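You operate a simulated robot arm through the tools that you are given. There is no shell and no other tool.

The job below is to be done with a simulated robot arm. You get a single attempt, and the scene is never put back.

JOB
Put things in order on the top of the steel table. At the end: the green filter stands where the blue bottle (marked "POLISH") stood; the brown carton from the top of the steel table stands where the white job card stood; the white job card from the top of the steel table stands on top of the black tape roll; the blue bottle from the top of the steel table stands where the brown carton stood; whatever was shut is shut again. Leave all else as you found it, and nothing knocked over.

Only the result counts: the job must be done as asked and must still hold three seconds after the hand-in. Knocking over, shifting, dropping, spilling or breaking anything else fails it.

ROBOT AND FRAMES
A 6-joint arm with a two-finger parallel gripper, fixed in place. Base frame: the origin is at the foot of the arm, x ahead of it, y to its left, z up; the work surface is at about z = 0. Lengths are in mm, angles in degrees, forces in N, time in s.
With the tool pointing down near the work surface it reaches from about 140 to 580 mm from the base axis. Its first joint turns from -66.0 to 66.0 degrees. Payload 2.1 kg.
The tool frame sits at the grasp point between the pads (the TCP): z along the fingers, y along the line on which they close. The tips reach 30 mm beyond it. The gripper opens to 94 mm. The fingers are 28 mm wide and 10 mm thick; the gripper's body (50 by 96 mm) begins 55 mm behind the TCP.
Orientation is that of the tool frame in the base frame, as a unit quaternion [x, y, z, w]. With the fingers straight down and closing along the base's y, the tool's x points along the base's -x, its y along +y and its z along -z.

CONTROLS
- The arm moves only by the tool send_rows. Its argument "motion" is a list that holds one entry, the list of rows, each a list of 7 numbers: the shift along the tool's x, y, z in mm, then the turn, a rotation vector about the tool's x, y, z in rad, then the finger opening in mm, from 0 to 94. In form: [[[tx, ty, tz, ax, ay, az, fingers], ...]]. A call has 1 to 20 rows; each row shifts and turns the commanded pose from where the row before left it, along the tool's axes as they then stand. Rows are played at 5 a second. More than 50 mm and 8.6 degrees between two rows, or a gripper value outside its range, and nothing of the call is played. Where a pose cannot be reached the arm comes as near as it can. A force on the tool above 40 N (or 10 N above the force at the start of the call, whichever is more), or a blocked arm, ends the call early, and 0.2 s more pass. Each finger travels about 72 mm/s and halts on what it meets, pressing with about 23 N; the grip force reading is that of the motor and also rises with nothing between the fingers. The clock runs only during rows and for 0.2 s after the last one: add rows that do not move to give the fingers time. It gives the time, the measured TCP pose, the force on the tool (base axes), the opening and the grip force at its end, in the units of the frame above (readings bear some noise), with the torque about the TCP (base axes, N m) and any sound that the robot's microphone picked up, and new pictures: "pictures" is both (left out), scene, wrist or none.
- Cameras (640 x 400 px; columns grow to the right, rows downward): "scene" is fixed at [56.2, -379.9, 470.8]; the picture's right is [0.73, -0.68, 0.00], its down [-0.48, -0.51, -0.72] and it looks along [0.49, 0.52, -0.70] (base axes); focal length 246 px, centre (320, 200). "wrist" rides on the gripper at [76, 14, -103] in the tool frame; the picture's right is [-0.18, 0.98, 0.00], its down [-0.75, -0.14, -0.64] and it looks along [-0.63, -0.12, 0.77] (tool axes); focal length 243 px, centre (320, 200).
- measure_at(camera, pixels): for up to 12 pixels [column, row] of the newest picture of that camera ("zoom" is the newest enlarged one), the place [x, y, z] in the base frame of the surface seen there, good to about 3 mm. No time passes.
- inspect(camera, box): a new picture of the part [left, top, right, bottom] of that camera's present view, enlarged. No time passes.
- job_done(): hands the job in; it is judged then, once.

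Unless the task says otherwise, let go and move clear before handing in.

The tools are called after "Request:" as name(argument=value, ...) on one line, values as JSON. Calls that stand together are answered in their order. send_rows: Moves the arm, as the interface text tells. Its arguments: {"type":"object","properties":{"motion":{"type":"array","items":{"type":"array","items":{"type":"array","items":{"type":"number"}}}},"pictures":{"type":"string","enum":["both","scene","wrist","none"]}},"required":["motion"]} The other tools are called the same way: measure_at (camera, pixels) gives the place of the surface under pixels of a picture; inspect (camera, box) takes an enlarged picture of a part of a camera's view; job_done () hands the job in.

At the start:

```text
t: 0.0
tool_pos: [250.0, 79.5, 271.2]
orientation: [0.0, 1.0, 0.001, 0.001]
wrist_force: [0.3, -0.5, 0.6]
ft_torque: [0.01, 0.01, 0.01]
grip_width: 94.2
grasp_force: 0.2
```

scene: 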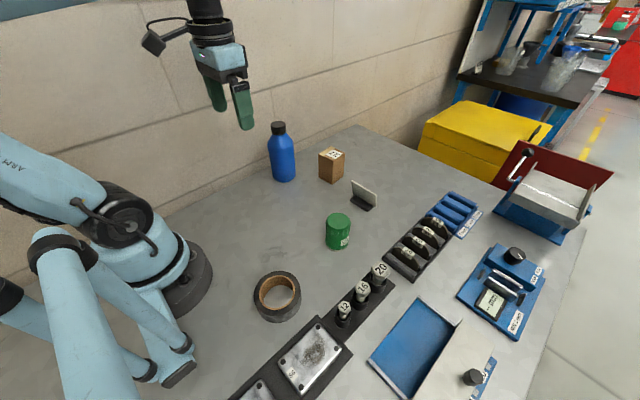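
wrist: 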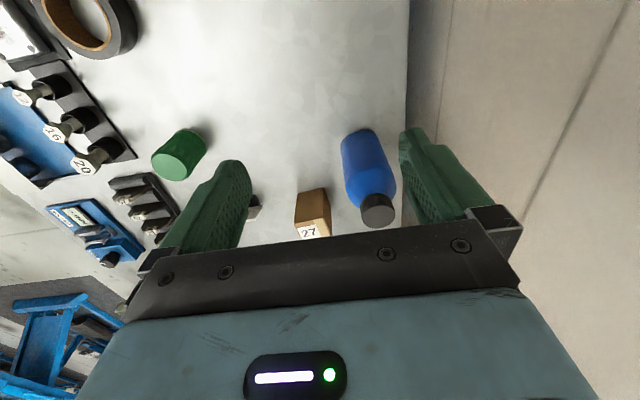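

The scene picture shows the blue bottle near (281,155), brown carton (331,165), white job card (364,195), green filter (338,231) and black tape roll (277,297). I'll enlarge the region first and measure the objects.

Request:
inspect(camera="scene", box=[230, 110, 420, 230])

Request:
measure_at(camera="scene", pixels=[[279, 126], [283, 160], [283, 180], [331, 153], [326, 172], [338, 175], [364, 190], [362, 205], [338, 218], [338, 240], [277, 275], [277, 314]])

Request:
inspect(camera="wrist", box=[140, 100, 420, 260])

```text
3.33 times, centred on (325, 170) of scene
```

zoom: 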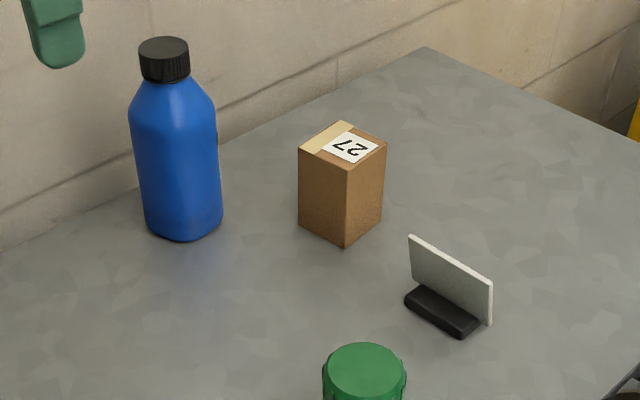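

```text
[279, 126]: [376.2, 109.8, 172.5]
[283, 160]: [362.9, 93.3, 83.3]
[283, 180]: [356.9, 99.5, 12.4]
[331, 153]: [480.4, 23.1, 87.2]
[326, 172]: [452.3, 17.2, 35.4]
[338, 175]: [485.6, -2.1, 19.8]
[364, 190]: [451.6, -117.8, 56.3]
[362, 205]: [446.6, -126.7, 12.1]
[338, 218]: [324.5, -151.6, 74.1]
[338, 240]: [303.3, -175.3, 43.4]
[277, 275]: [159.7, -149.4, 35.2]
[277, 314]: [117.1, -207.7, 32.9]
```

```text
2.29 times, centred on (280, 180) of wrist
```

zoom: 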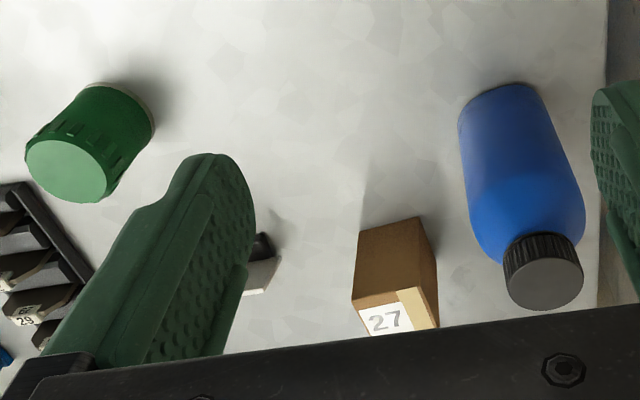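

The bottle is about 175 tall near (370,100), the carton near (475,8), the card near (450,-120), the filter near (318,-160), the tape near (138,-179). I'll zoom on the card for finer measurement.

Request:
inspect(camera="scene", box=[335, 170, 391, 220])

```text
8.00 times, centred on (363, 195) of scene
```

zoom: 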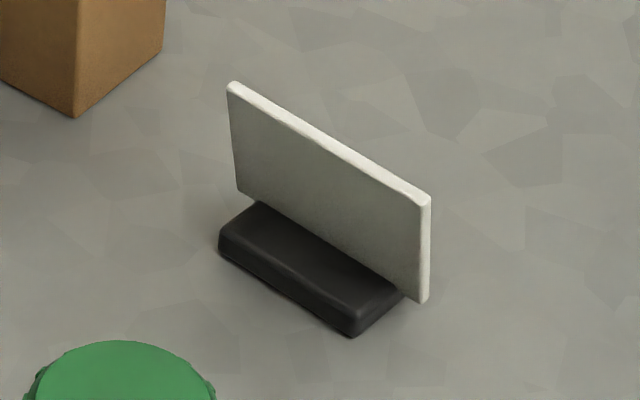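

Request:
measure_at(camera="zoom", pixels=[[236, 90], [330, 145], [420, 195], [242, 185], [415, 290], [226, 235], [350, 310], [260, 208], [350, 332], [222, 250], [395, 292], [300, 245]])

Request:
measure_at(camera="scene", pixels=[[320, 150], [331, 147], [343, 153], [333, 161], [321, 174], [333, 183], [343, 176], [351, 205], [372, 212], [355, 185], [376, 197], [378, 205]])

```text
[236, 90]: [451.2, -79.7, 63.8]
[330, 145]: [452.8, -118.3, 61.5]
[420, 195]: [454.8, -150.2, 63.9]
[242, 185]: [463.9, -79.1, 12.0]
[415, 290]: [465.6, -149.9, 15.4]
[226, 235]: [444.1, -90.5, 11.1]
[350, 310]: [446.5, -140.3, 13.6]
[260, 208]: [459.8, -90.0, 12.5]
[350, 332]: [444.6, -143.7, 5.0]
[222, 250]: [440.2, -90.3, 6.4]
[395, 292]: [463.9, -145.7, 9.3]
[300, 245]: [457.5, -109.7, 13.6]
```

```text
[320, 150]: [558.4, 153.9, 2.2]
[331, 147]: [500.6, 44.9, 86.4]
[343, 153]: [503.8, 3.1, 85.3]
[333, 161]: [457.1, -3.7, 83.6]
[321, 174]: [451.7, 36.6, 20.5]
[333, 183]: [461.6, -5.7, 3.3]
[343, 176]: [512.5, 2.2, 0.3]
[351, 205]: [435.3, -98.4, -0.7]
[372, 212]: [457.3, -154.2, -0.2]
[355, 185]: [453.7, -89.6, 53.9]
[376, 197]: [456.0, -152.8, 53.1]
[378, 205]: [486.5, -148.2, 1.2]
```

The card plate spans y -78 to -152 with top edge at z≈64, x≈453, leaning; its black base starts at x≈441. Next I zoom on the tape roll.

Request:
inspect(camera="scene", box=[237, 260, 317, 330])

```text
5.71 times, centred on (277, 295) of scene
```

zoom: 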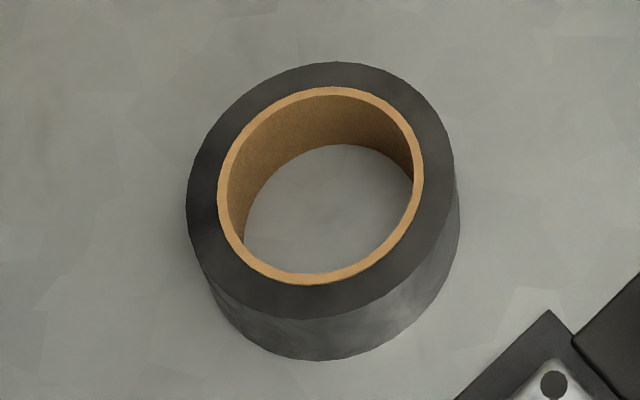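

Request:
measure_at(camera="zoom", pixels=[[334, 67], [450, 170], [300, 312], [190, 200], [208, 130], [420, 95], [430, 255], [215, 265], [334, 92], [418, 185], [310, 278], [223, 195]])

Request:
measure_at(camera="scene", pixels=[[255, 310], [310, 320], [352, 320], [360, 290], [395, 285], [320, 345], [395, 262], [378, 280]])

```text
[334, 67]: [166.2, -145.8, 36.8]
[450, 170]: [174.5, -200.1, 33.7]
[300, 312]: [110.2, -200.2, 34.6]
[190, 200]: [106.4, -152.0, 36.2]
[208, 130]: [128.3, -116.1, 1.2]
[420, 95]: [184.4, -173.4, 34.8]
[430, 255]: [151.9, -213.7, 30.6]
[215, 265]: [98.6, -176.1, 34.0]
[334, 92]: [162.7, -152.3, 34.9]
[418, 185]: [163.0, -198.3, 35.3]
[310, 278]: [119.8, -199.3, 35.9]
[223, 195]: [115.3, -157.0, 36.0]
```

```text
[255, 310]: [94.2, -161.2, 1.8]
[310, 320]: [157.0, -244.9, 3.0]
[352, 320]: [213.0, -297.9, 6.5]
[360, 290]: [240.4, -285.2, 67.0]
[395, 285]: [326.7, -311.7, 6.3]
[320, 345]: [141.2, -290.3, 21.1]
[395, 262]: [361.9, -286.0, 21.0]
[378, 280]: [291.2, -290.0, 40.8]
```

The tape is centred near (141,-176), outer radius ≈43, hole radius ≈31, top z≈35. I'll move the wrist camera high over the card for a near top-down look at its base.

Request:
send_rows(motion=[[[-28.3, -29.9, 0, 0, 0, 0, 94], [-28.3, -29.9, 0, 0, 0, 0, 94], [-28.3, -29.9, 0, 0, 0, 0, 94], [-28.3, -29.9, 0, 0, 0, 0, 94], [-28.3, -29.9, 0, 0, 0, 0, 94], [-28.3, -29.9, 0, 0, 0, 0, 94], [0, 0, 0, 0, 0, 0, 94]]])

```text
t: 1.6
tool_pos: [417.2, -100.9, 271.9]
orientation: [0.0, 1.0, 0.001, 0.0]
wrist_force: [0.3, -0.6, 0.3]
ft_torque: [0.0, 0.0, 0.01]
grip_width: 93.9
grasp_force: 0.0
```

scene: 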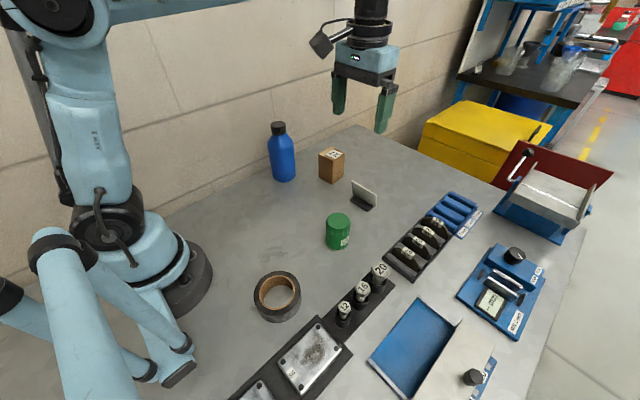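
wrist: 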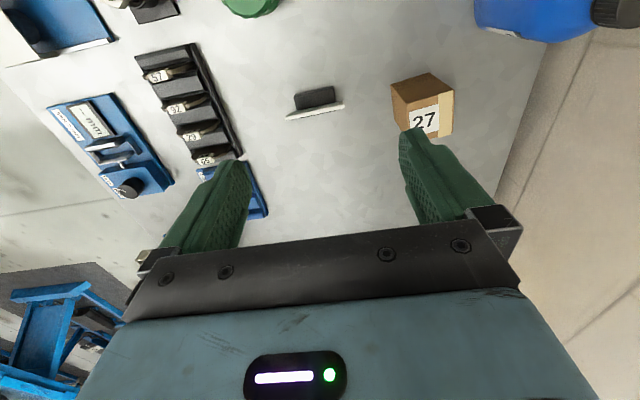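

Request:
inspect(camera="wrist", box=[275, 75, 355, 125])

```text
8.00 times, centred on (315, 100) of wrist
```

zoom: 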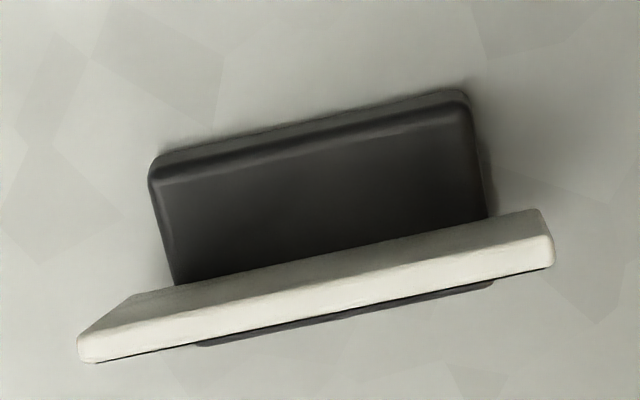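

The top view shows the plate set near the rear of the black base, with the base's front half free and a sliver behind. I'll measure the edges.

Request:
measure_at(camera="zoom", pixels=[[160, 180], [462, 115], [180, 275], [480, 210], [90, 350], [545, 255], [135, 300], [530, 215], [215, 342], [480, 289], [320, 150], [330, 235]])

Request:
measure_at(camera="wrist", pixels=[[392, 86], [429, 74], [452, 88], [445, 131], [406, 130], [418, 120], [448, 120], [404, 112], [451, 94], [440, 100], [393, 92], [402, 126]])

```text
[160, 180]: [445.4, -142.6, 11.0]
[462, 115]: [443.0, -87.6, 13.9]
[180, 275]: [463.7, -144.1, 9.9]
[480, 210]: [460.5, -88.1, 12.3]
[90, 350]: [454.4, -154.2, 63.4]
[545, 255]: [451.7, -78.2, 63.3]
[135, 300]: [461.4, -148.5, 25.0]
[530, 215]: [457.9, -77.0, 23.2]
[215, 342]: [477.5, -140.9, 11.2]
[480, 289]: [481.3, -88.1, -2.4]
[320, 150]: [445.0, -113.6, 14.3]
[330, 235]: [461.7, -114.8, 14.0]
```

```text
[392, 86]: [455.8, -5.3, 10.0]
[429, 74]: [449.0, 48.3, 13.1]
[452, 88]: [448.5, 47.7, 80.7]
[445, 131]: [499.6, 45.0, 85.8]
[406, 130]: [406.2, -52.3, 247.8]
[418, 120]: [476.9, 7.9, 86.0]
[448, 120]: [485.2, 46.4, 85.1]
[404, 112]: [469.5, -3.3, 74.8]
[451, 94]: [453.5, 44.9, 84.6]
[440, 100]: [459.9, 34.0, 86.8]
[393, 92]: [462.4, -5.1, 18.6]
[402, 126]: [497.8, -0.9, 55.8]
```

The card's base is about 38×58 mm centred near (460,-115.5), its plate ~5 mm thick, leaning ~13° toward -x with ~2° yaw. I'll turn the tool so it closes across the plate and tilt it to match.

Request:
send_rows(motion=[[[0, 0, 0, 0, 0, 0.1393, 60], [0, 0, 0, 0, 0, 0.1393, 40], [0, 0, 0, 0, 0, 0.1393, 30], [0, 0, 0, 0, 0, 0.1393, 30], [0, 0, 0, 0, 0, 0.1393, 30], [0, 0, 0, 0, 0, 0.1393, 30], [0, 0, 0, 0, 0, 0.1393, 30], [0, 0, 0, 0, 0, 0.1393, 30], [0, 0, 0, 0, 0, 0.1393, 30], [0, 0, 0, 0, 0, 0.1393, 30], [0, 0, 0, 0, 0, 0.1393, 30], [0, 0, 0, -0.1135, 0, 0, 30], [0, 0, 0, -0.1135, 0, 0, 30], [0, 0, 0, 0, 0, 0, 30]]])

```text
t: 4.6
tool_pos: [418.9, -100.3, 271.3]
orientation: [0.689, 0.716, 0.084, 0.078]
wrist_force: [0.1, -0.6, -0.5]
ft_torque: [-0.03, 0.0, 0.03]
grip_width: 30.1
grasp_force: 0.0
```

scene: 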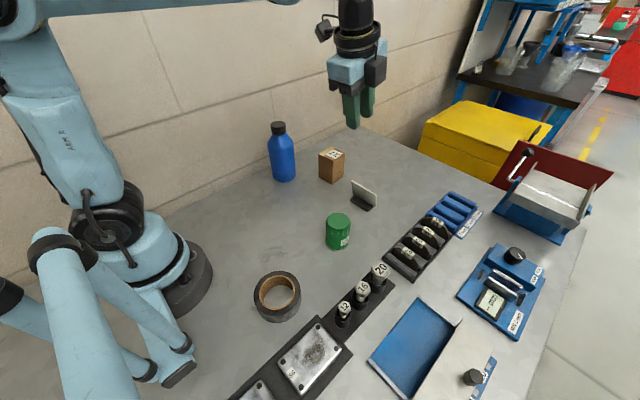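
wrist: 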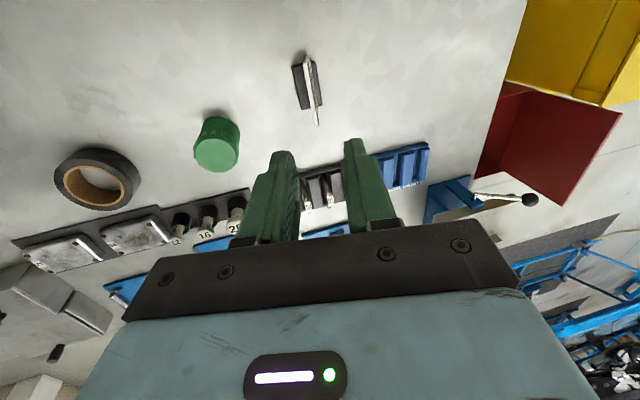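

The tool now closes along x with the tilt matching the plate, and the card is visible at (310,85) in the wrist view. I'll move down to a standoff 80 mm back along the plate's axis.

Request:
send_rows(motion=[[[-3.43, -2.24, 28.5, 0, 0, 0, 30], [-3.43, -2.24, 28.5, 0, 0, 0, 30], [-3.43, -2.24, 28.5, 0, 0, 0, 30], [-3.43, -2.24, 28.5, 0, 0, 0, 30], [-3.43, -2.24, 28.5, 0, 0, 0, 30], [0, 0, 0, 0, 0, 0, 30]]])

```text
t: 6.0
tool_pos: [442.8, -116.6, 129.1]
orientation: [0.689, 0.716, 0.083, 0.078]
wrist_force: [-0.9, -0.5, 0.2]
ft_torque: [-0.03, 0.0, 0.0]
grip_width: 30.0
grasp_force: 0.1
```

scene: 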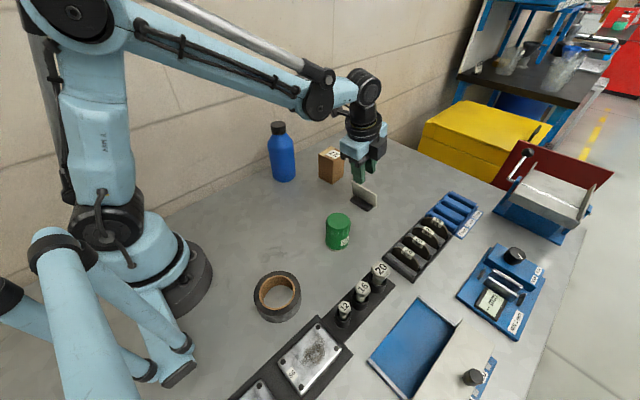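
wrist: 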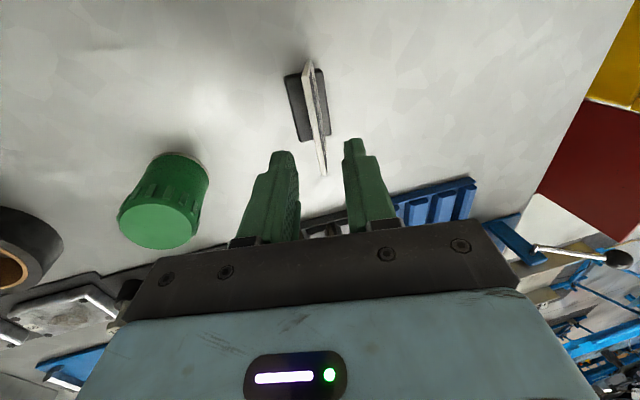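

The plate runs between the two fingers in the wrist view (column ~315). I'll measure it once more from this closer view before descending.

Request:
inspect(camera="wrist", box=[255, 50, 383, 210])

Request:
measure_at(camera="wrist", pixels=[[309, 64], [315, 120], [318, 150], [322, 172], [325, 165], [324, 120], [318, 135], [290, 85], [300, 130], [328, 125], [322, 75]])

```text
2.50 times, centred on (319, 130) of wrist
```

zoom: 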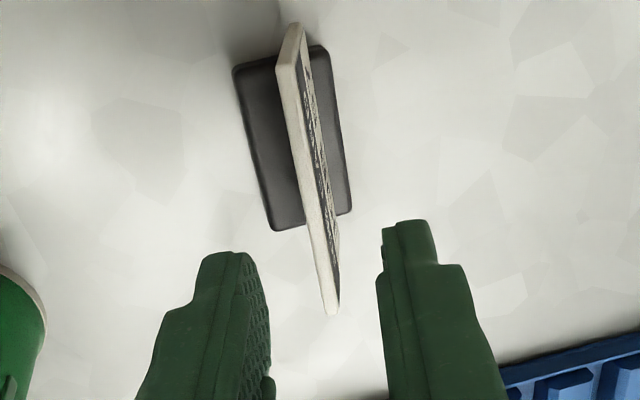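

```text
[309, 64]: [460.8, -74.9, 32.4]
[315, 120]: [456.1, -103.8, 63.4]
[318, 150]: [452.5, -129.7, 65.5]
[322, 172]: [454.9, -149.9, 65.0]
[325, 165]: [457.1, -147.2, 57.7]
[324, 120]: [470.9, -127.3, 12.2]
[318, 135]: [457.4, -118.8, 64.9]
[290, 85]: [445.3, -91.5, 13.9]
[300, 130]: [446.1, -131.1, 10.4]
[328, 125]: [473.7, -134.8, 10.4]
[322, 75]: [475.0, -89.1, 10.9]
```

The plate's top centre is near (455,-116,64), about 3 mm off my approach axis toward -x. I'll correct by -2.7 mm and descend along the plate, then close.

Request:
send_rows(motion=[[[0, -2.7, 10, 0, 0, 0, 26], [0, 0, 20, 0, 0, 0, 26], [0, 0, 20, 0, 0, 0, 26], [0, 0, 15, 0, 0, 0, 26], [0, 0, 14, 0, 0, 0, 26], [0, 0, 0, 0, 0, 0, 26]]])

```text
t: 7.4
tool_pos: [455.9, -115.6, 52.6]
orientation: [0.689, 0.716, 0.082, 0.078]
wrist_force: [0.2, 0.7, 0.3]
ft_torque: [0.0, -0.03, 0.02]
grip_width: 26.1
grasp_force: 0.0
```

scene: 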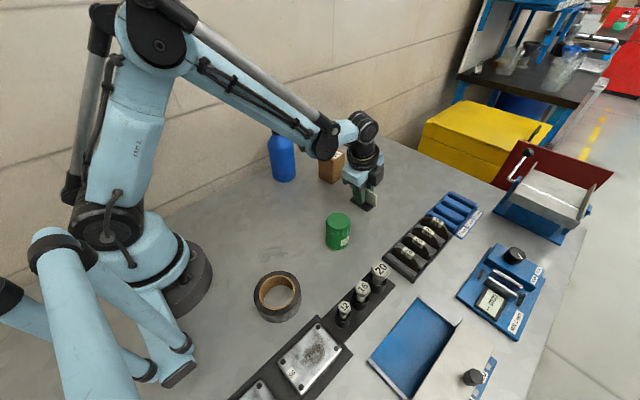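
wrist: 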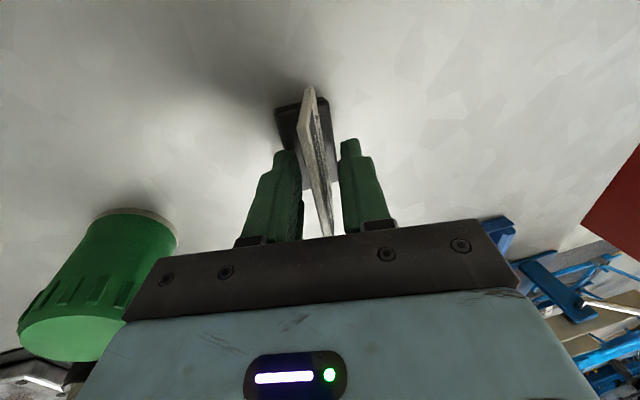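

The plate is between the fingers with clearance on both sides (columns 300–340). I'll close gradually on it.

Request:
send_rows(motion=[[[0, 0, 0, 0, 0, 0, 18], [0, 0, 0, 0, 0, 0, 12], [0, 0, 0, 0, 0, 0, 8], [0, 0, 0, 0, 0, 0, 4], [0, 0, 0, 0, 0, 0, 0], [0, 0, 0, 0, 0, 0, 0]]], pictures="both")

```text
t: 8.8
tool_pos: [455.3, -114.6, 52.2]
orientation: [0.689, 0.716, 0.082, 0.079]
wrist_force: [0.0, 0.6, 2.0]
ft_torque: [0.08, -0.08, 0.0]
grip_width: 8.5
grasp_force: 22.7
```

scene: 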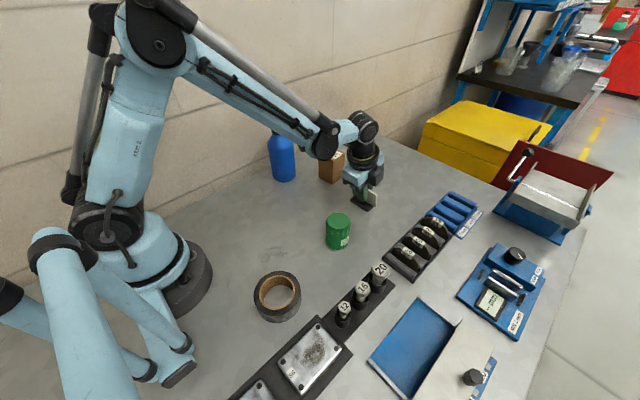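
wrist: 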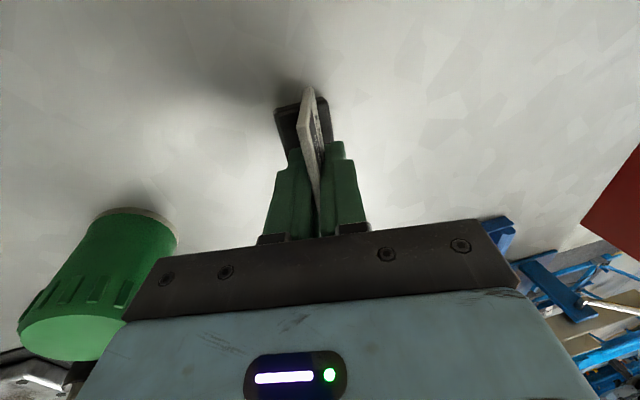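

The plate is gripped (8.5 mm, 22.7 N). I'll lift gently by 30 mm and check that the card came up level.

Request:
send_rows(motion=[[[0, 1.13, -4.87, 0, 0, 0, 0], [0, 2.26, -9.75, 0, 0, 0, 0], [0, 3.4, -14.6, 0, 0, 0, 0], [0, 0, 0, 0, 0, 0, 0]]])

Request:
inspect(camera="scene", box=[320, 140, 420, 220])

Request:
inspect(camera="wrist", box=[240, 60, 400, 240])

```text
t: 9.8
tool_pos: [455.8, -117.1, 82.1]
orientation: [0.689, 0.715, 0.083, 0.079]
wrist_force: [0.5, -0.5, -0.7]
ft_torque: [-0.02, 0.02, 0.0]
grip_width: 8.7
grasp_force: 23.1
```

scene: 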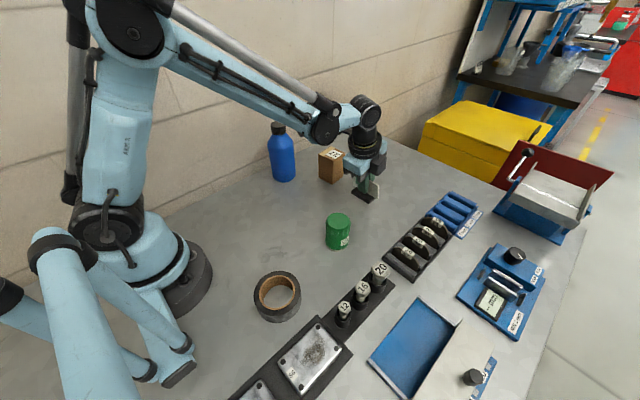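
wrist: 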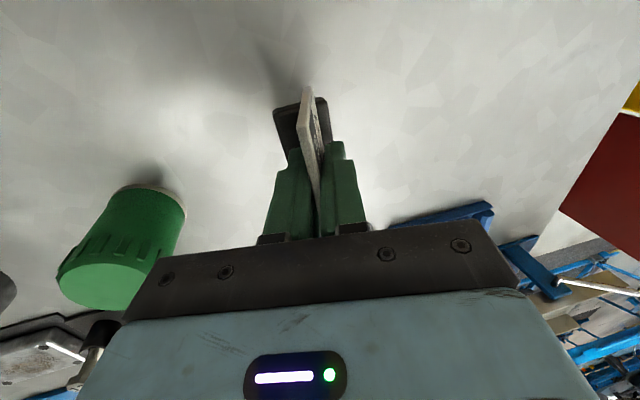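

```text
5.00 times, centred on (370, 180) of scene
```

zoom: 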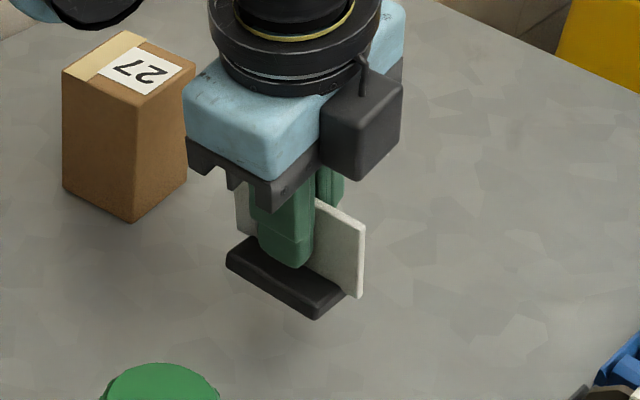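

```text
2.22 times, centred on (320, 150) of wrist
```

zoom: 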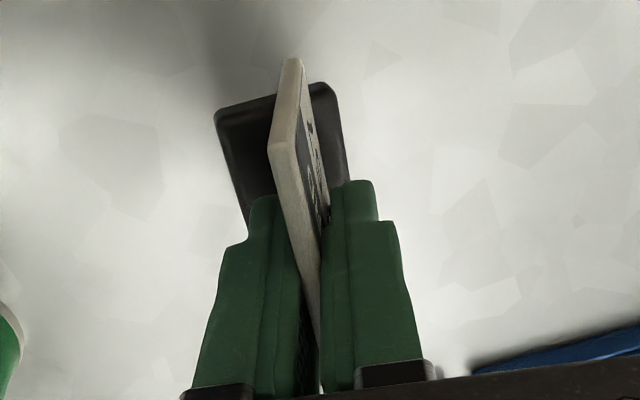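

The card rose with the gripper and looks unchanged relative to the fingers. I'll measure the base's corners and edges for level and the offset to the TCP.

Request:
inspect(camera="scene", box=[345, 165, 401, 210])

```text
8.89 times, centred on (373, 188) of scene
```

zoom: 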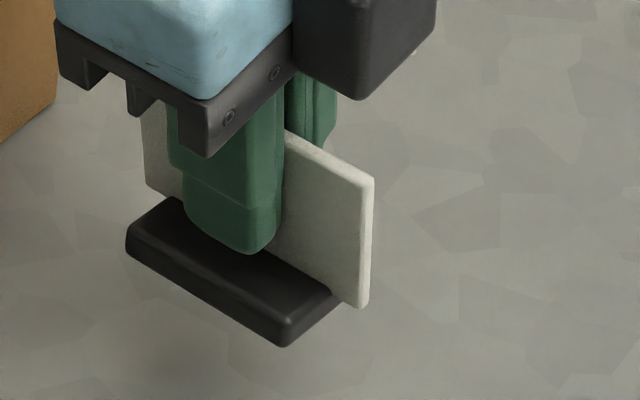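

Request:
measure_at(camera="zoom", pixels=[[135, 232], [280, 310], [173, 205], [330, 290], [285, 340], [130, 252], [205, 268], [250, 265], [365, 195], [360, 290], [150, 110], [150, 175]])

Request:
measure_at(camera="wrist", pixels=[[278, 112], [325, 100], [290, 140], [308, 92], [303, 125], [295, 105], [330, 130]])

```text
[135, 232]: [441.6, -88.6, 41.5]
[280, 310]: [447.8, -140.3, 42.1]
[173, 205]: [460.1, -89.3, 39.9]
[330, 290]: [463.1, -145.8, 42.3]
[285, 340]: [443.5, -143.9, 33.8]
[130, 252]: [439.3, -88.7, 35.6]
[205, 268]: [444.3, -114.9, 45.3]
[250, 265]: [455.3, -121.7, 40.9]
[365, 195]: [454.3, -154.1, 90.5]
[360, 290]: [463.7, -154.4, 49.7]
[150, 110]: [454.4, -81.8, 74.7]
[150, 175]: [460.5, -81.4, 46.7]
```

```text
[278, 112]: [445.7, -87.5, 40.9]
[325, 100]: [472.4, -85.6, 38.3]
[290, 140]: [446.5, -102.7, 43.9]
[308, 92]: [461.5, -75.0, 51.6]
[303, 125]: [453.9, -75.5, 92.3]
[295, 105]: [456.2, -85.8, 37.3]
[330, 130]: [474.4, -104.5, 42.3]
```

The base is level (top z≈41–42 at all corners) and centred about (+4.7, 0) from the TCP. I'll lift to a safe height above the filter and start traversing toward the tape roll.

Request:
send_rows(motion=[[[0, 5.54, -23.9, 0, 0, 0, 0], [0, 5.54, -23.9, 0, 0, 0, 0], [0, 5.54, -23.9, 0, 0, 0, 0], [0, 5.54, -23.9, 0, 0, 0, 0], [-2.91, -19.55, -4.54, 0, 0, 0, 0], [-2.91, -19.55, -4.54, 0, 0, 0, 0], [-2.91, -19.55, -4.54, 0, 0, 0, 0], [-2.91, -19.55, -4.54, 0, 0, 0, 0], [-2.91, -19.55, -4.54, 0, 0, 0, 0], [-2.91, -19.55, -4.54, 0, 0, 0, 0], [-2.91, -19.55, -4.54, 0, 0, 0, 0], [-2.91, -19.55, -4.54, 0, 0, 0, 0], [0, 0, 0, 0, 0, 0, 0]]])

```text
t: 12.6
tool_pos: [296.3, -144.9, 179.6]
orientation: [0.689, 0.716, 0.083, 0.078]
wrist_force: [0.2, 0.3, -1.5]
ft_torque: [0.01, 0.01, 0.04]
grip_width: 8.7
grasp_force: 22.9
```

scene: 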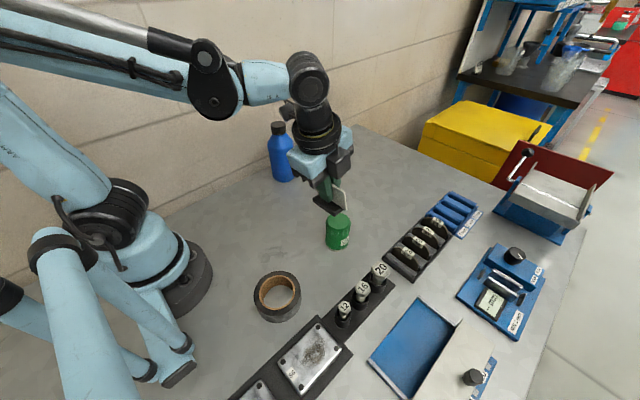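
wrist: 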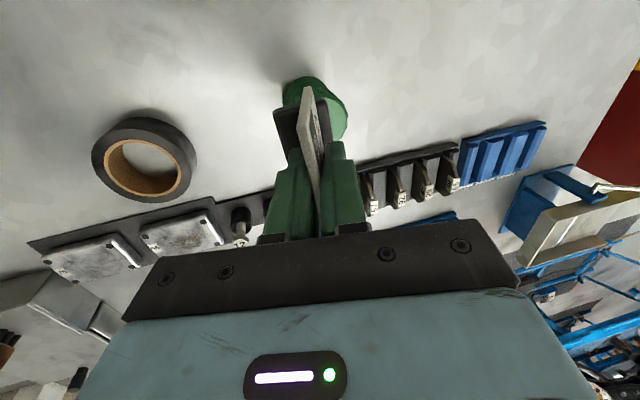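

The card is held steady and the tape is seen unobstructed at (145,160) in the wrist view. I'll measure its rims from this second angle to refine its centre.

Request:
inspect(camera="wrist", box=[80, 100, 212, 215])

```text
3.48 times, centred on (146, 158) of wrist
```

zoom: 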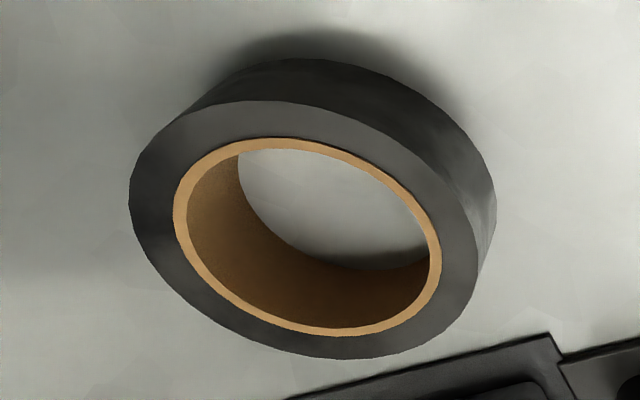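

Request:
measure_at(camera="zoom", pixels=[[135, 190], [260, 106], [400, 150], [472, 250], [440, 325], [350, 353], [230, 325], [160, 260], [180, 190], [290, 143], [435, 255], [340, 330]])

```text
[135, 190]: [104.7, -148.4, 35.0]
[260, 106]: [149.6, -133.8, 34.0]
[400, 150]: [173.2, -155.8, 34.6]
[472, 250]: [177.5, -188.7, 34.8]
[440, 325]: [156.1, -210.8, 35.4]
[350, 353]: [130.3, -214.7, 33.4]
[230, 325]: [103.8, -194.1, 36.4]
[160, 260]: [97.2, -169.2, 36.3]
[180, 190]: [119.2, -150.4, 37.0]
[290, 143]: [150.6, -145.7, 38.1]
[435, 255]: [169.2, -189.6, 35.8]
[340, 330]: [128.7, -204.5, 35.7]
```

Both views agree: tape centre ≈(139.5,-175), core radius ≈32, outer ≈41.5, top z≈35. I'll finish the traverse and come down to about 20 mm above the tape.

Request:
send_rows(motion=[[[-3.04, -19.8, -4.6, 0, 0, 0, 0], [-3.04, -19.8, -4.6, 0, 0, 0, 0], [-3.04, -19.8, -4.6, 0, 0, 0, 0], [-3.04, -19.8, -4.6, 0, 0, 0, 0], [-3.04, -19.8, -4.6, 0, 0, 0, 0], [-3.04, -19.8, -4.6, 0, 0, 0, 0], [-3.04, -19.8, -4.6, 0, 0, 0, 0], [-3.04, -19.8, -4.6, 0, 0, 0, 0], [0, -3.96, 17.06, 0, 0, 0, 0], [0, -3.96, 17.06, 0, 0, 0, 0], [0, -3.96, 17.06, 0, 0, 0, 0], [0, -3.96, 17.06, 0, 0, 0, 0], [0, 0, 0, 0, 0, 0, 0]]])

```text
t: 15.4
tool_pos: [135.4, -174.4, 109.4]
orientation: [0.688, 0.717, 0.083, 0.078]
wrist_force: [0.0, 0.2, -1.0]
ft_torque: [0.01, -0.02, 0.01]
grip_width: 8.8
grasp_force: 22.7
```

scene: 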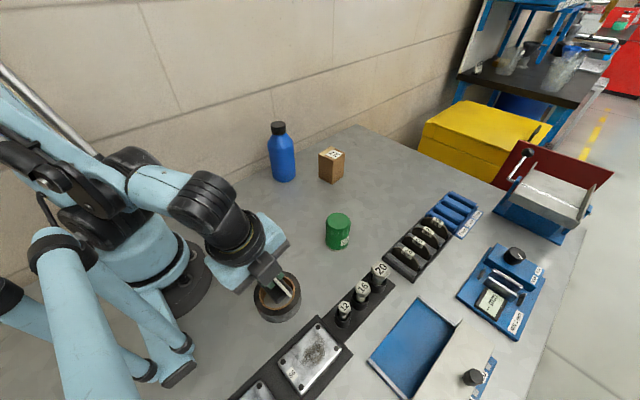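
wrist: 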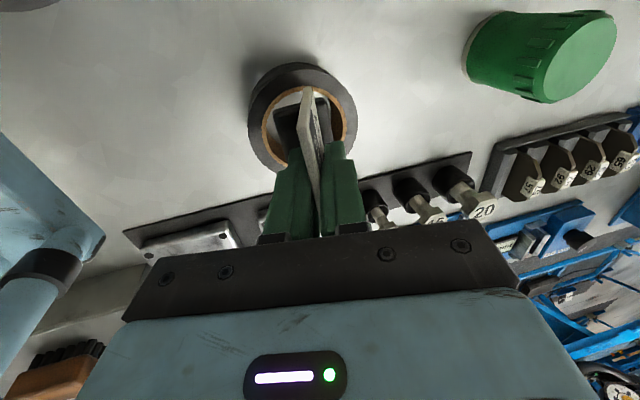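

Request:
inspect(camera="scene", box=[237, 260, 317, 330])

Request:
inspect(camera="wrist", box=[240, 50, 368, 190])

```text
5.71 times, centred on (277, 295) of scene
```

zoom: 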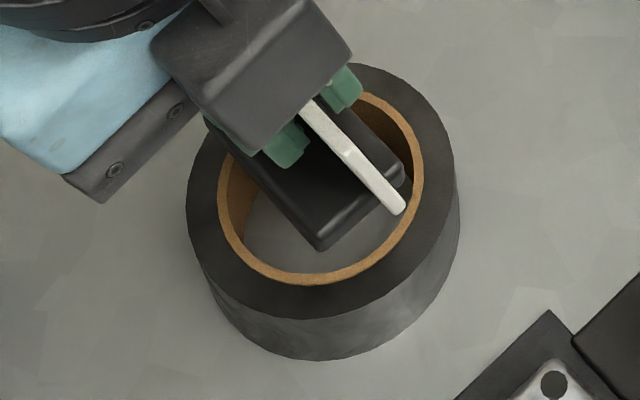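

```text
2.86 times, centred on (304, 120) of wrist
```

zoom: 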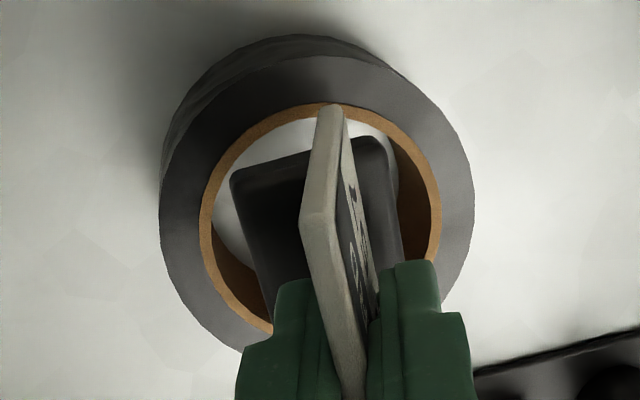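

The base hovers over the tape. I'll measure the visible base corners in both views to verify centring.

Request:
measure_at(camera="zoom", pixels=[[240, 185], [375, 148], [255, 260], [398, 230], [310, 160], [328, 110], [212, 210], [434, 210], [395, 75], [168, 220], [465, 200], [330, 65]])

Request:
measure_at(camera="scene", pixels=[[277, 300], [277, 302], [286, 293], [287, 290], [265, 290], [270, 292]])

```text
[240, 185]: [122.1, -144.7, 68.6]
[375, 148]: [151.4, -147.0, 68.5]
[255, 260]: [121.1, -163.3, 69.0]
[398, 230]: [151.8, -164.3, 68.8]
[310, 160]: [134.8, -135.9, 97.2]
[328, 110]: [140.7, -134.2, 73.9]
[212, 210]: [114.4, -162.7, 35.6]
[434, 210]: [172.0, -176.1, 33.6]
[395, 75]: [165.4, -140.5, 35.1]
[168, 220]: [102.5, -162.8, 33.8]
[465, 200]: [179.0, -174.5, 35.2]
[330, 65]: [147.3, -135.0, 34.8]
```

```text
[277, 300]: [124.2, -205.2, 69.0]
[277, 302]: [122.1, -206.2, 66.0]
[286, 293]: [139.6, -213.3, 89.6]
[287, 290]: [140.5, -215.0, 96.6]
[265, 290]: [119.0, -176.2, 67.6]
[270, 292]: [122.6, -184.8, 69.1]
```

The base is centred within ~1–2 mm of the tape (base x 119.5–157, y -144 to -206). I'll nudge +1 mm in x and descend 18 mm, then feel for contact in small steps.

Request:
send_rows(motion=[[[0, 0.97, 0.23, 0, 0, 0, 0], [0, -1.36, 5.85, 0, 0, 0, 0], [0, -1.36, 5.85, 0, 0, 0, 0], [0, -1.36, 5.85, 0, 0, 0, 0], [0, 0, 0, 0, 0, 0, 0], [0, 0, 0, 0, 0, 0, 0]]], pictures="none")

Request:
send_rows(motion=[[[0, -0.23, 0.97, 0, 0, 0, 0], [0, -0.23, 0.97, 0, 0, 0, 0], [0, 0, 0, 0, 0, 0, 0]]], pictures="none")

```text
t: 16.8
tool_pos: [136.3, -174.2, 91.2]
orientation: [0.689, 0.716, 0.083, 0.079]
wrist_force: [-0.5, -0.5, -1.1]
ft_torque: [0.01, -0.01, 0.03]
grip_width: 8.5
grasp_force: 23.1
```

```text
t: 17.6
tool_pos: [135.7, -175.9, 89.3]
orientation: [0.689, 0.716, 0.083, 0.079]
wrist_force: [0.6, 0.2, -0.7]
ft_torque: [0.01, 0.0, -0.01]
grip_width: 8.9
grasp_force: 23.4
```

No contact yet at z=89.3. I'll continue in 1 mm steps, watching the vertical force.

Request:
send_rows(motion=[[[0, -0.23, 0.97, 0, 0, 0, 0], [0, 0, 0, 0, 0, 0, 0]]], pictures="none")

Request:
send_rows(motion=[[[0, -0.23, 0.97, 0, 0, 0, 0], [0, 0, 0, 0, 0, 0, 0]]], pictures="none")

```text
t: 18.2
tool_pos: [134.4, -174.7, 87.1]
orientation: [0.689, 0.716, 0.083, 0.079]
wrist_force: [0.1, 0.9, -0.6]
ft_torque: [-0.01, 0.03, -0.01]
grip_width: 8.7
grasp_force: 23.2
```

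```text
t: 18.8
tool_pos: [136.4, -174.2, 88.3]
orientation: [0.689, 0.716, 0.082, 0.079]
wrist_force: [-0.8, 0.3, -1.0]
ft_torque: [-0.06, 0.05, 0.02]
grip_width: 9.0
grasp_force: 23.0
```

Force is still about zero at commanded z≈87.3. I'll take a picture to see the gap before going further.

Request:
send_rows(motion=[[[0, -0.23, 0.97, 0, 0, 0, 0], [0, 0, 0, 0, 0, 0, 0]]])

Request:
inspect(camera="scene", box=[237, 260, 317, 330])

Request:
inspect(camera="wrist", box=[240, 50, 368, 190])

```text
t: 19.4
tool_pos: [135.8, -173.9, 87.2]
orientation: [0.689, 0.716, 0.083, 0.079]
wrist_force: [-0.1, -1.4, -0.6]
ft_torque: [0.05, -0.03, 0.04]
grip_width: 8.7
grasp_force: 22.7
```

scene: 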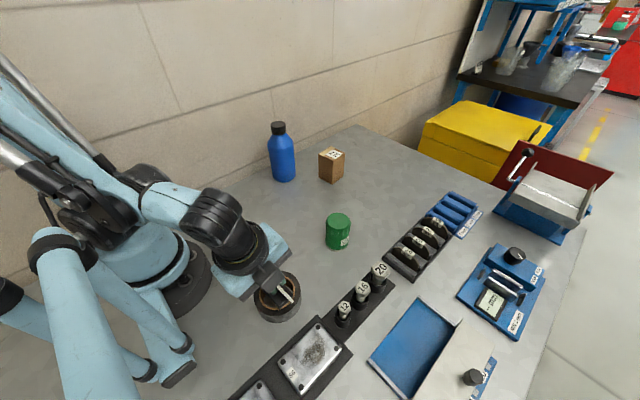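
wrist: 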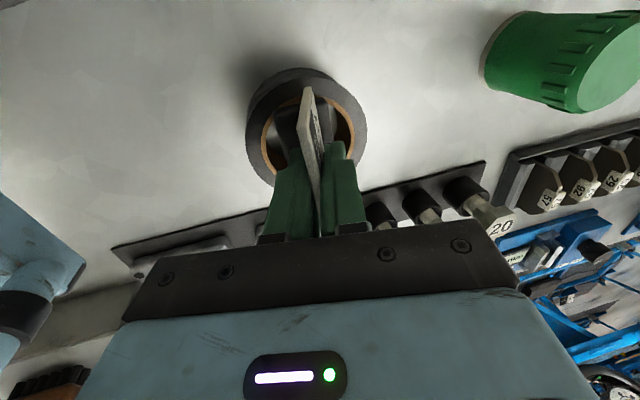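

```text
5.71 times, centred on (277, 295) of scene
```

zoom: 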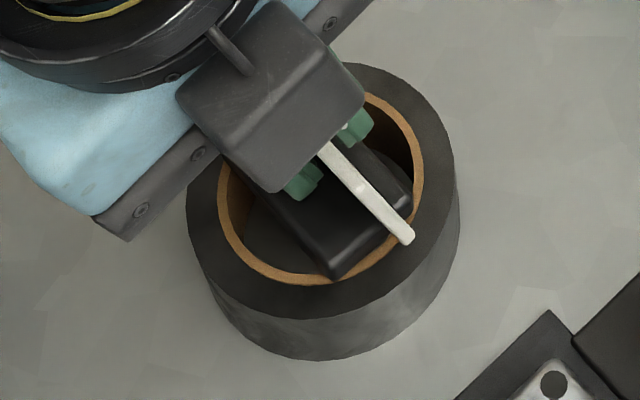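

```text
2.86 times, centred on (304, 120) of wrist
```

zoom: 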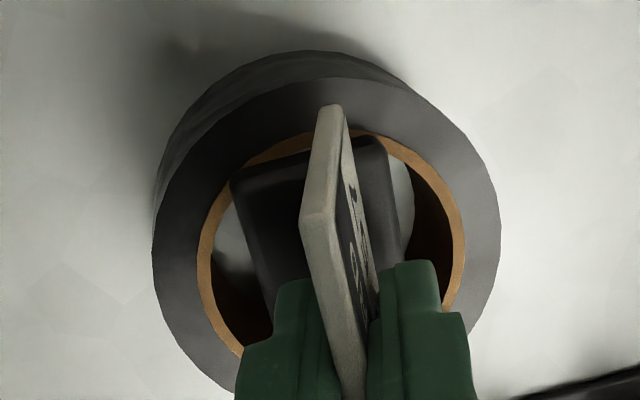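

The base corners now overlap the tape's core ring. I'll measure base edges precisely at this height to check centring once more.

Request:
measure_at(camera="zoom", pixels=[[236, 190], [382, 145], [245, 225], [396, 200], [262, 270], [300, 165], [360, 140], [204, 230], [458, 230], [160, 220], [492, 220], [330, 82]])

Request:
inspect(camera="scene", box=[257, 275, 317, 322])

```text
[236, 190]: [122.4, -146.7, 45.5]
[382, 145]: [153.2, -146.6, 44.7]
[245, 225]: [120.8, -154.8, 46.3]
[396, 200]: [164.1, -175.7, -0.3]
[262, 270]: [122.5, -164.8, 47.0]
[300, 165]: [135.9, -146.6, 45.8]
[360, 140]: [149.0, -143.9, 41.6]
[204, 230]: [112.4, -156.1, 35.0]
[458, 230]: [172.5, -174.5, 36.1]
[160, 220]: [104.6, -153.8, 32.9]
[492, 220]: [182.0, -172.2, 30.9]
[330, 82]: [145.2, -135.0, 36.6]
```

```text
8.51 times, centred on (287, 298) of scene
```

zoom: 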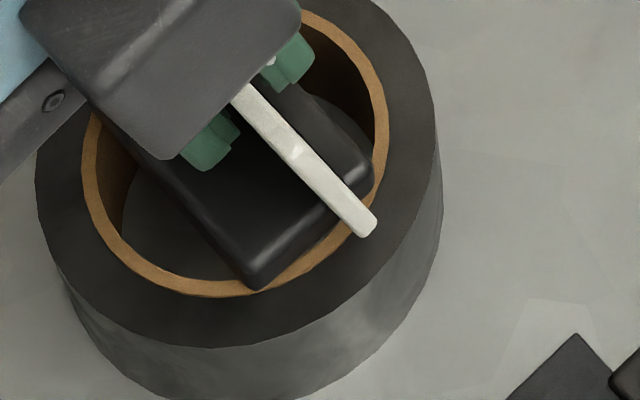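

Centring looks good (base x≈121–156, y≈-144 to -206 about tape centre ≈(139.3,-175)). I'll continue down in 0.7 mm steps until the force rises.

Request:
send_rows(motion=[[[0, -0.16, 0.68, 0, 0, 0, 0], [0, 0, 0, 0, 0, 0, 0]]], pictures="none")

Request:
send_rows(motion=[[[0, -0.16, 0.68, 0, 0, 0, 0], [0, 0, 0, 0, 0, 0, 0]]], pictures="none")

```text
t: 20.0
tool_pos: [135.8, -175.3, 85.6]
orientation: [0.689, 0.716, 0.083, 0.078]
wrist_force: [-2.7, -0.9, 9.8]
ft_torque: [0.17, -0.08, 0.02]
grip_width: 8.8
grasp_force: 23.2
```

```text
t: 20.6
tool_pos: [136.2, -175.5, 84.7]
orientation: [0.689, 0.715, 0.083, 0.079]
wrist_force: [-1.7, 1.7, 17.5]
ft_torque: [0.09, -0.09, -0.02]
grip_width: 9.1
grasp_force: 23.0
```

Contact made (17.5 N upward). I'll relieve about 1 mm and then open the fingers slowly.

Request:
send_rows(motion=[[[0, 0.22, -0.93, 0, 0, 0, 0], [0, 0, 0, 0, 0, 0, 0]]], pictures="none")

```text
t: 21.2
tool_pos: [135.7, -175.2, 84.8]
orientation: [0.688, 0.717, 0.082, 0.078]
wrist_force: [0.3, -1.1, 1.0]
ft_torque: [0.02, -0.05, -0.05]
grip_width: 8.8
grasp_force: 22.9
```

Force is balanced near zero; now I release gently to 26 mm.

Request:
send_rows(motion=[[[0, 0, 0, 0, 0, 0, 10], [0, 0, 0, 0, 0, 0, 13], [0, 0, 0, 0, 0, 0, 17], [0, 0, 0, 0, 0, 0, 22], [0, 0, 0, 0, 0, 0, 26], [0, 0, 0, 0, 0, 0, 26]]])

Request:
inspect(camera="scene", box=[237, 260, 317, 330])

Request:
inspect(camera="wrist", box=[240, 50, 400, 240])

```text
t: 22.6
tool_pos: [136.3, -173.5, 86.2]
orientation: [0.689, 0.716, 0.083, 0.078]
wrist_force: [0.5, -0.2, 1.1]
ft_torque: [-0.02, -0.01, 0.02]
grip_width: 26.1
grasp_force: 0.0
```

scene: 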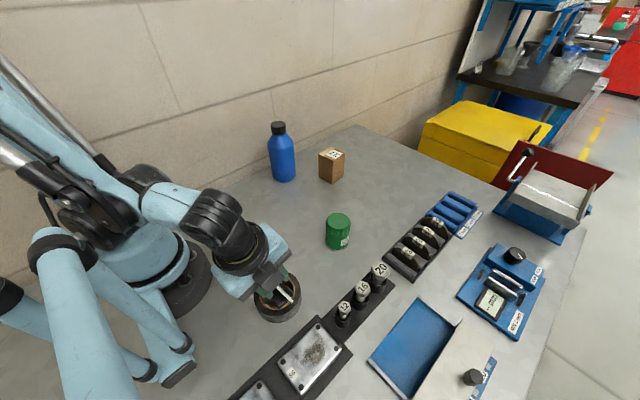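
wrist: 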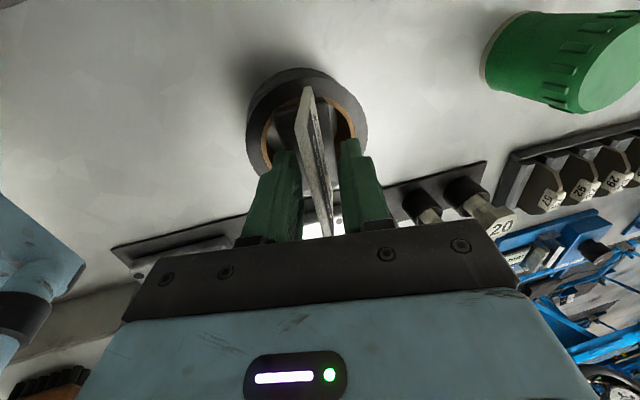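

```text
5.71 times, centred on (277, 295) of scene
```

zoom: 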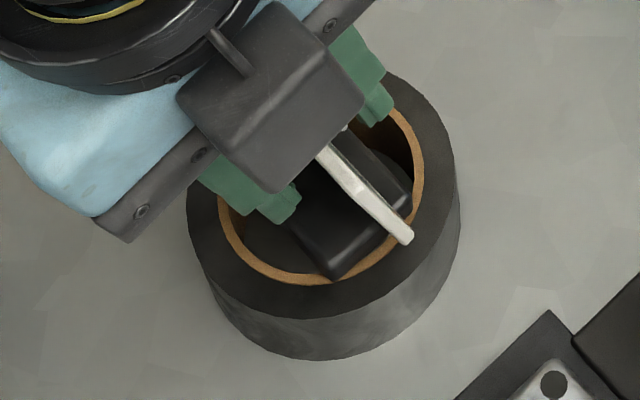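

```text
2.11 times, centred on (320, 145) of wrist
```

zoom: 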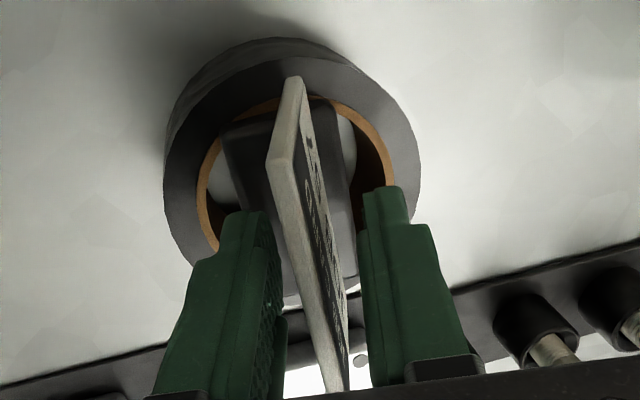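

The card stays in place with the fingers clear of the plate on both sides. I'll back out along the tool axis.

Request:
send_rows(motion=[[[0, 0, -8, 0, 0, 0, 26], [0, 0, -15, 0, 0, 0, 26], [0, 0, -20, 0, 0, 0, 26], [0, 0, -25, 0, 0, 0, 26], [0, 0, -25, 0, 0, 0, 26], [0, 0, 0, 0, 0, 0, 26]]])

Request:
inspect(camera="scene", box=[237, 250, 317, 330])

Request:
inspect(camera="wrist", box=[240, 30, 400, 200])

```text
t: 24.0
tool_pos: [129.1, -169.9, 178.2]
orientation: [0.689, 0.716, 0.081, 0.078]
wrist_force: [-1.0, 0.1, 1.1]
ft_torque: [-0.01, -0.01, 0.01]
grip_width: 26.1
grasp_force: 0.0
out of reach, approached as far as the arm can: row 3, 4, 5
```

scene: 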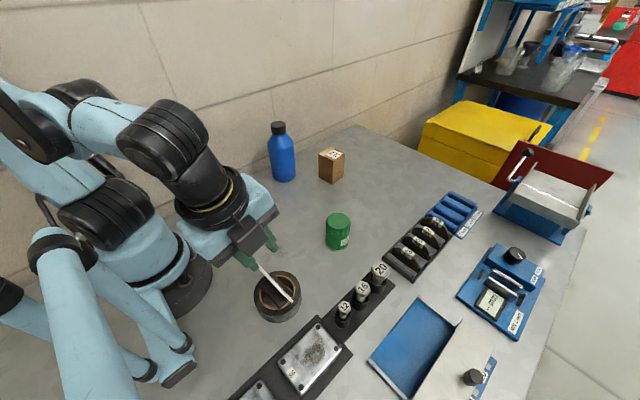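
wrist: 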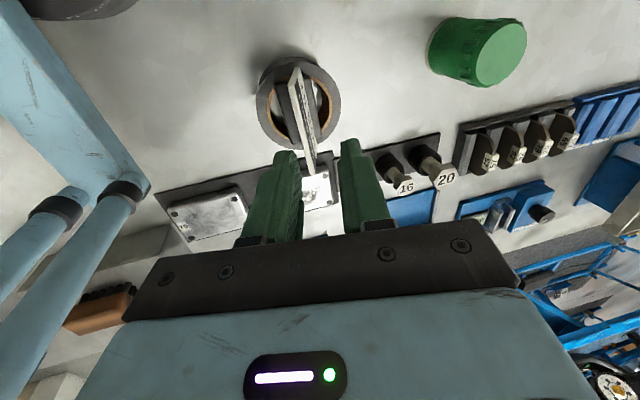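

```text
5.00 times, centred on (277, 290) of scene
```

zoom: 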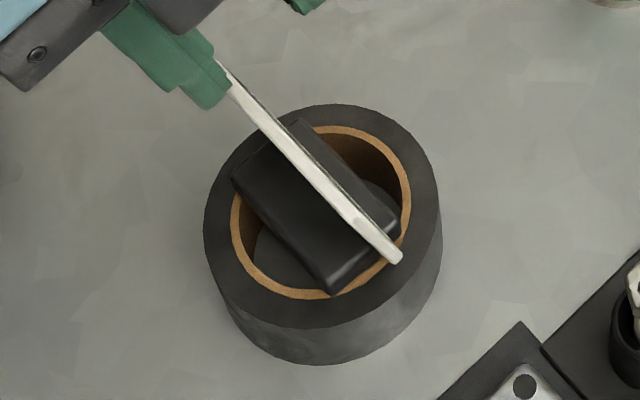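

```text
2.35 times, centred on (320, 115) of wrist
```

zoom: 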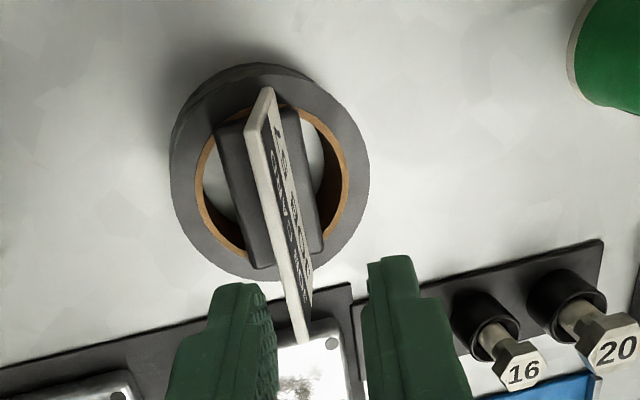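

The card stands on the tape and the fingers are clear. I'll check that its base is level while the arm moves away.

Request:
measure_at(camera="zoom", pixels=[[228, 135], [248, 250], [310, 235], [250, 190], [262, 110], [290, 210], [225, 160], [300, 180], [200, 200], [345, 190], [215, 100], [355, 130]])

Request:
measure_at(camera="scene", pixels=[[287, 306], [285, 302], [271, 289], [275, 295], [282, 286], [298, 299], [276, 281], [287, 290], [272, 292], [290, 303], [296, 297], [280, 275]])

```text
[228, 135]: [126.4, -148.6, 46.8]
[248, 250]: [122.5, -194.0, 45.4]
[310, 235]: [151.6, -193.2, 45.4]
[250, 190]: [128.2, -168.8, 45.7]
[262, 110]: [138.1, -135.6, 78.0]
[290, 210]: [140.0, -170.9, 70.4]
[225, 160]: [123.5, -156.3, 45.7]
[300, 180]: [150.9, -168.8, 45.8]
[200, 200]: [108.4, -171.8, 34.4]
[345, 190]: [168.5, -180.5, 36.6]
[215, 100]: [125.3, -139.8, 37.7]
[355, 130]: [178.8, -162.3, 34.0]
```

```text
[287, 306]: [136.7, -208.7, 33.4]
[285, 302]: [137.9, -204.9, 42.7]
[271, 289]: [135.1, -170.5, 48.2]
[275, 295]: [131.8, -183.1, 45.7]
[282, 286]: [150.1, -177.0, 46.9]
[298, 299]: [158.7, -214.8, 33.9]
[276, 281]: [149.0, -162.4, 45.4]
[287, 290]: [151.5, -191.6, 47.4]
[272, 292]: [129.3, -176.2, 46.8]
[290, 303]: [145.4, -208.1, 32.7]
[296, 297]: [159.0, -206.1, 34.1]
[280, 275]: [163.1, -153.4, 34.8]
```

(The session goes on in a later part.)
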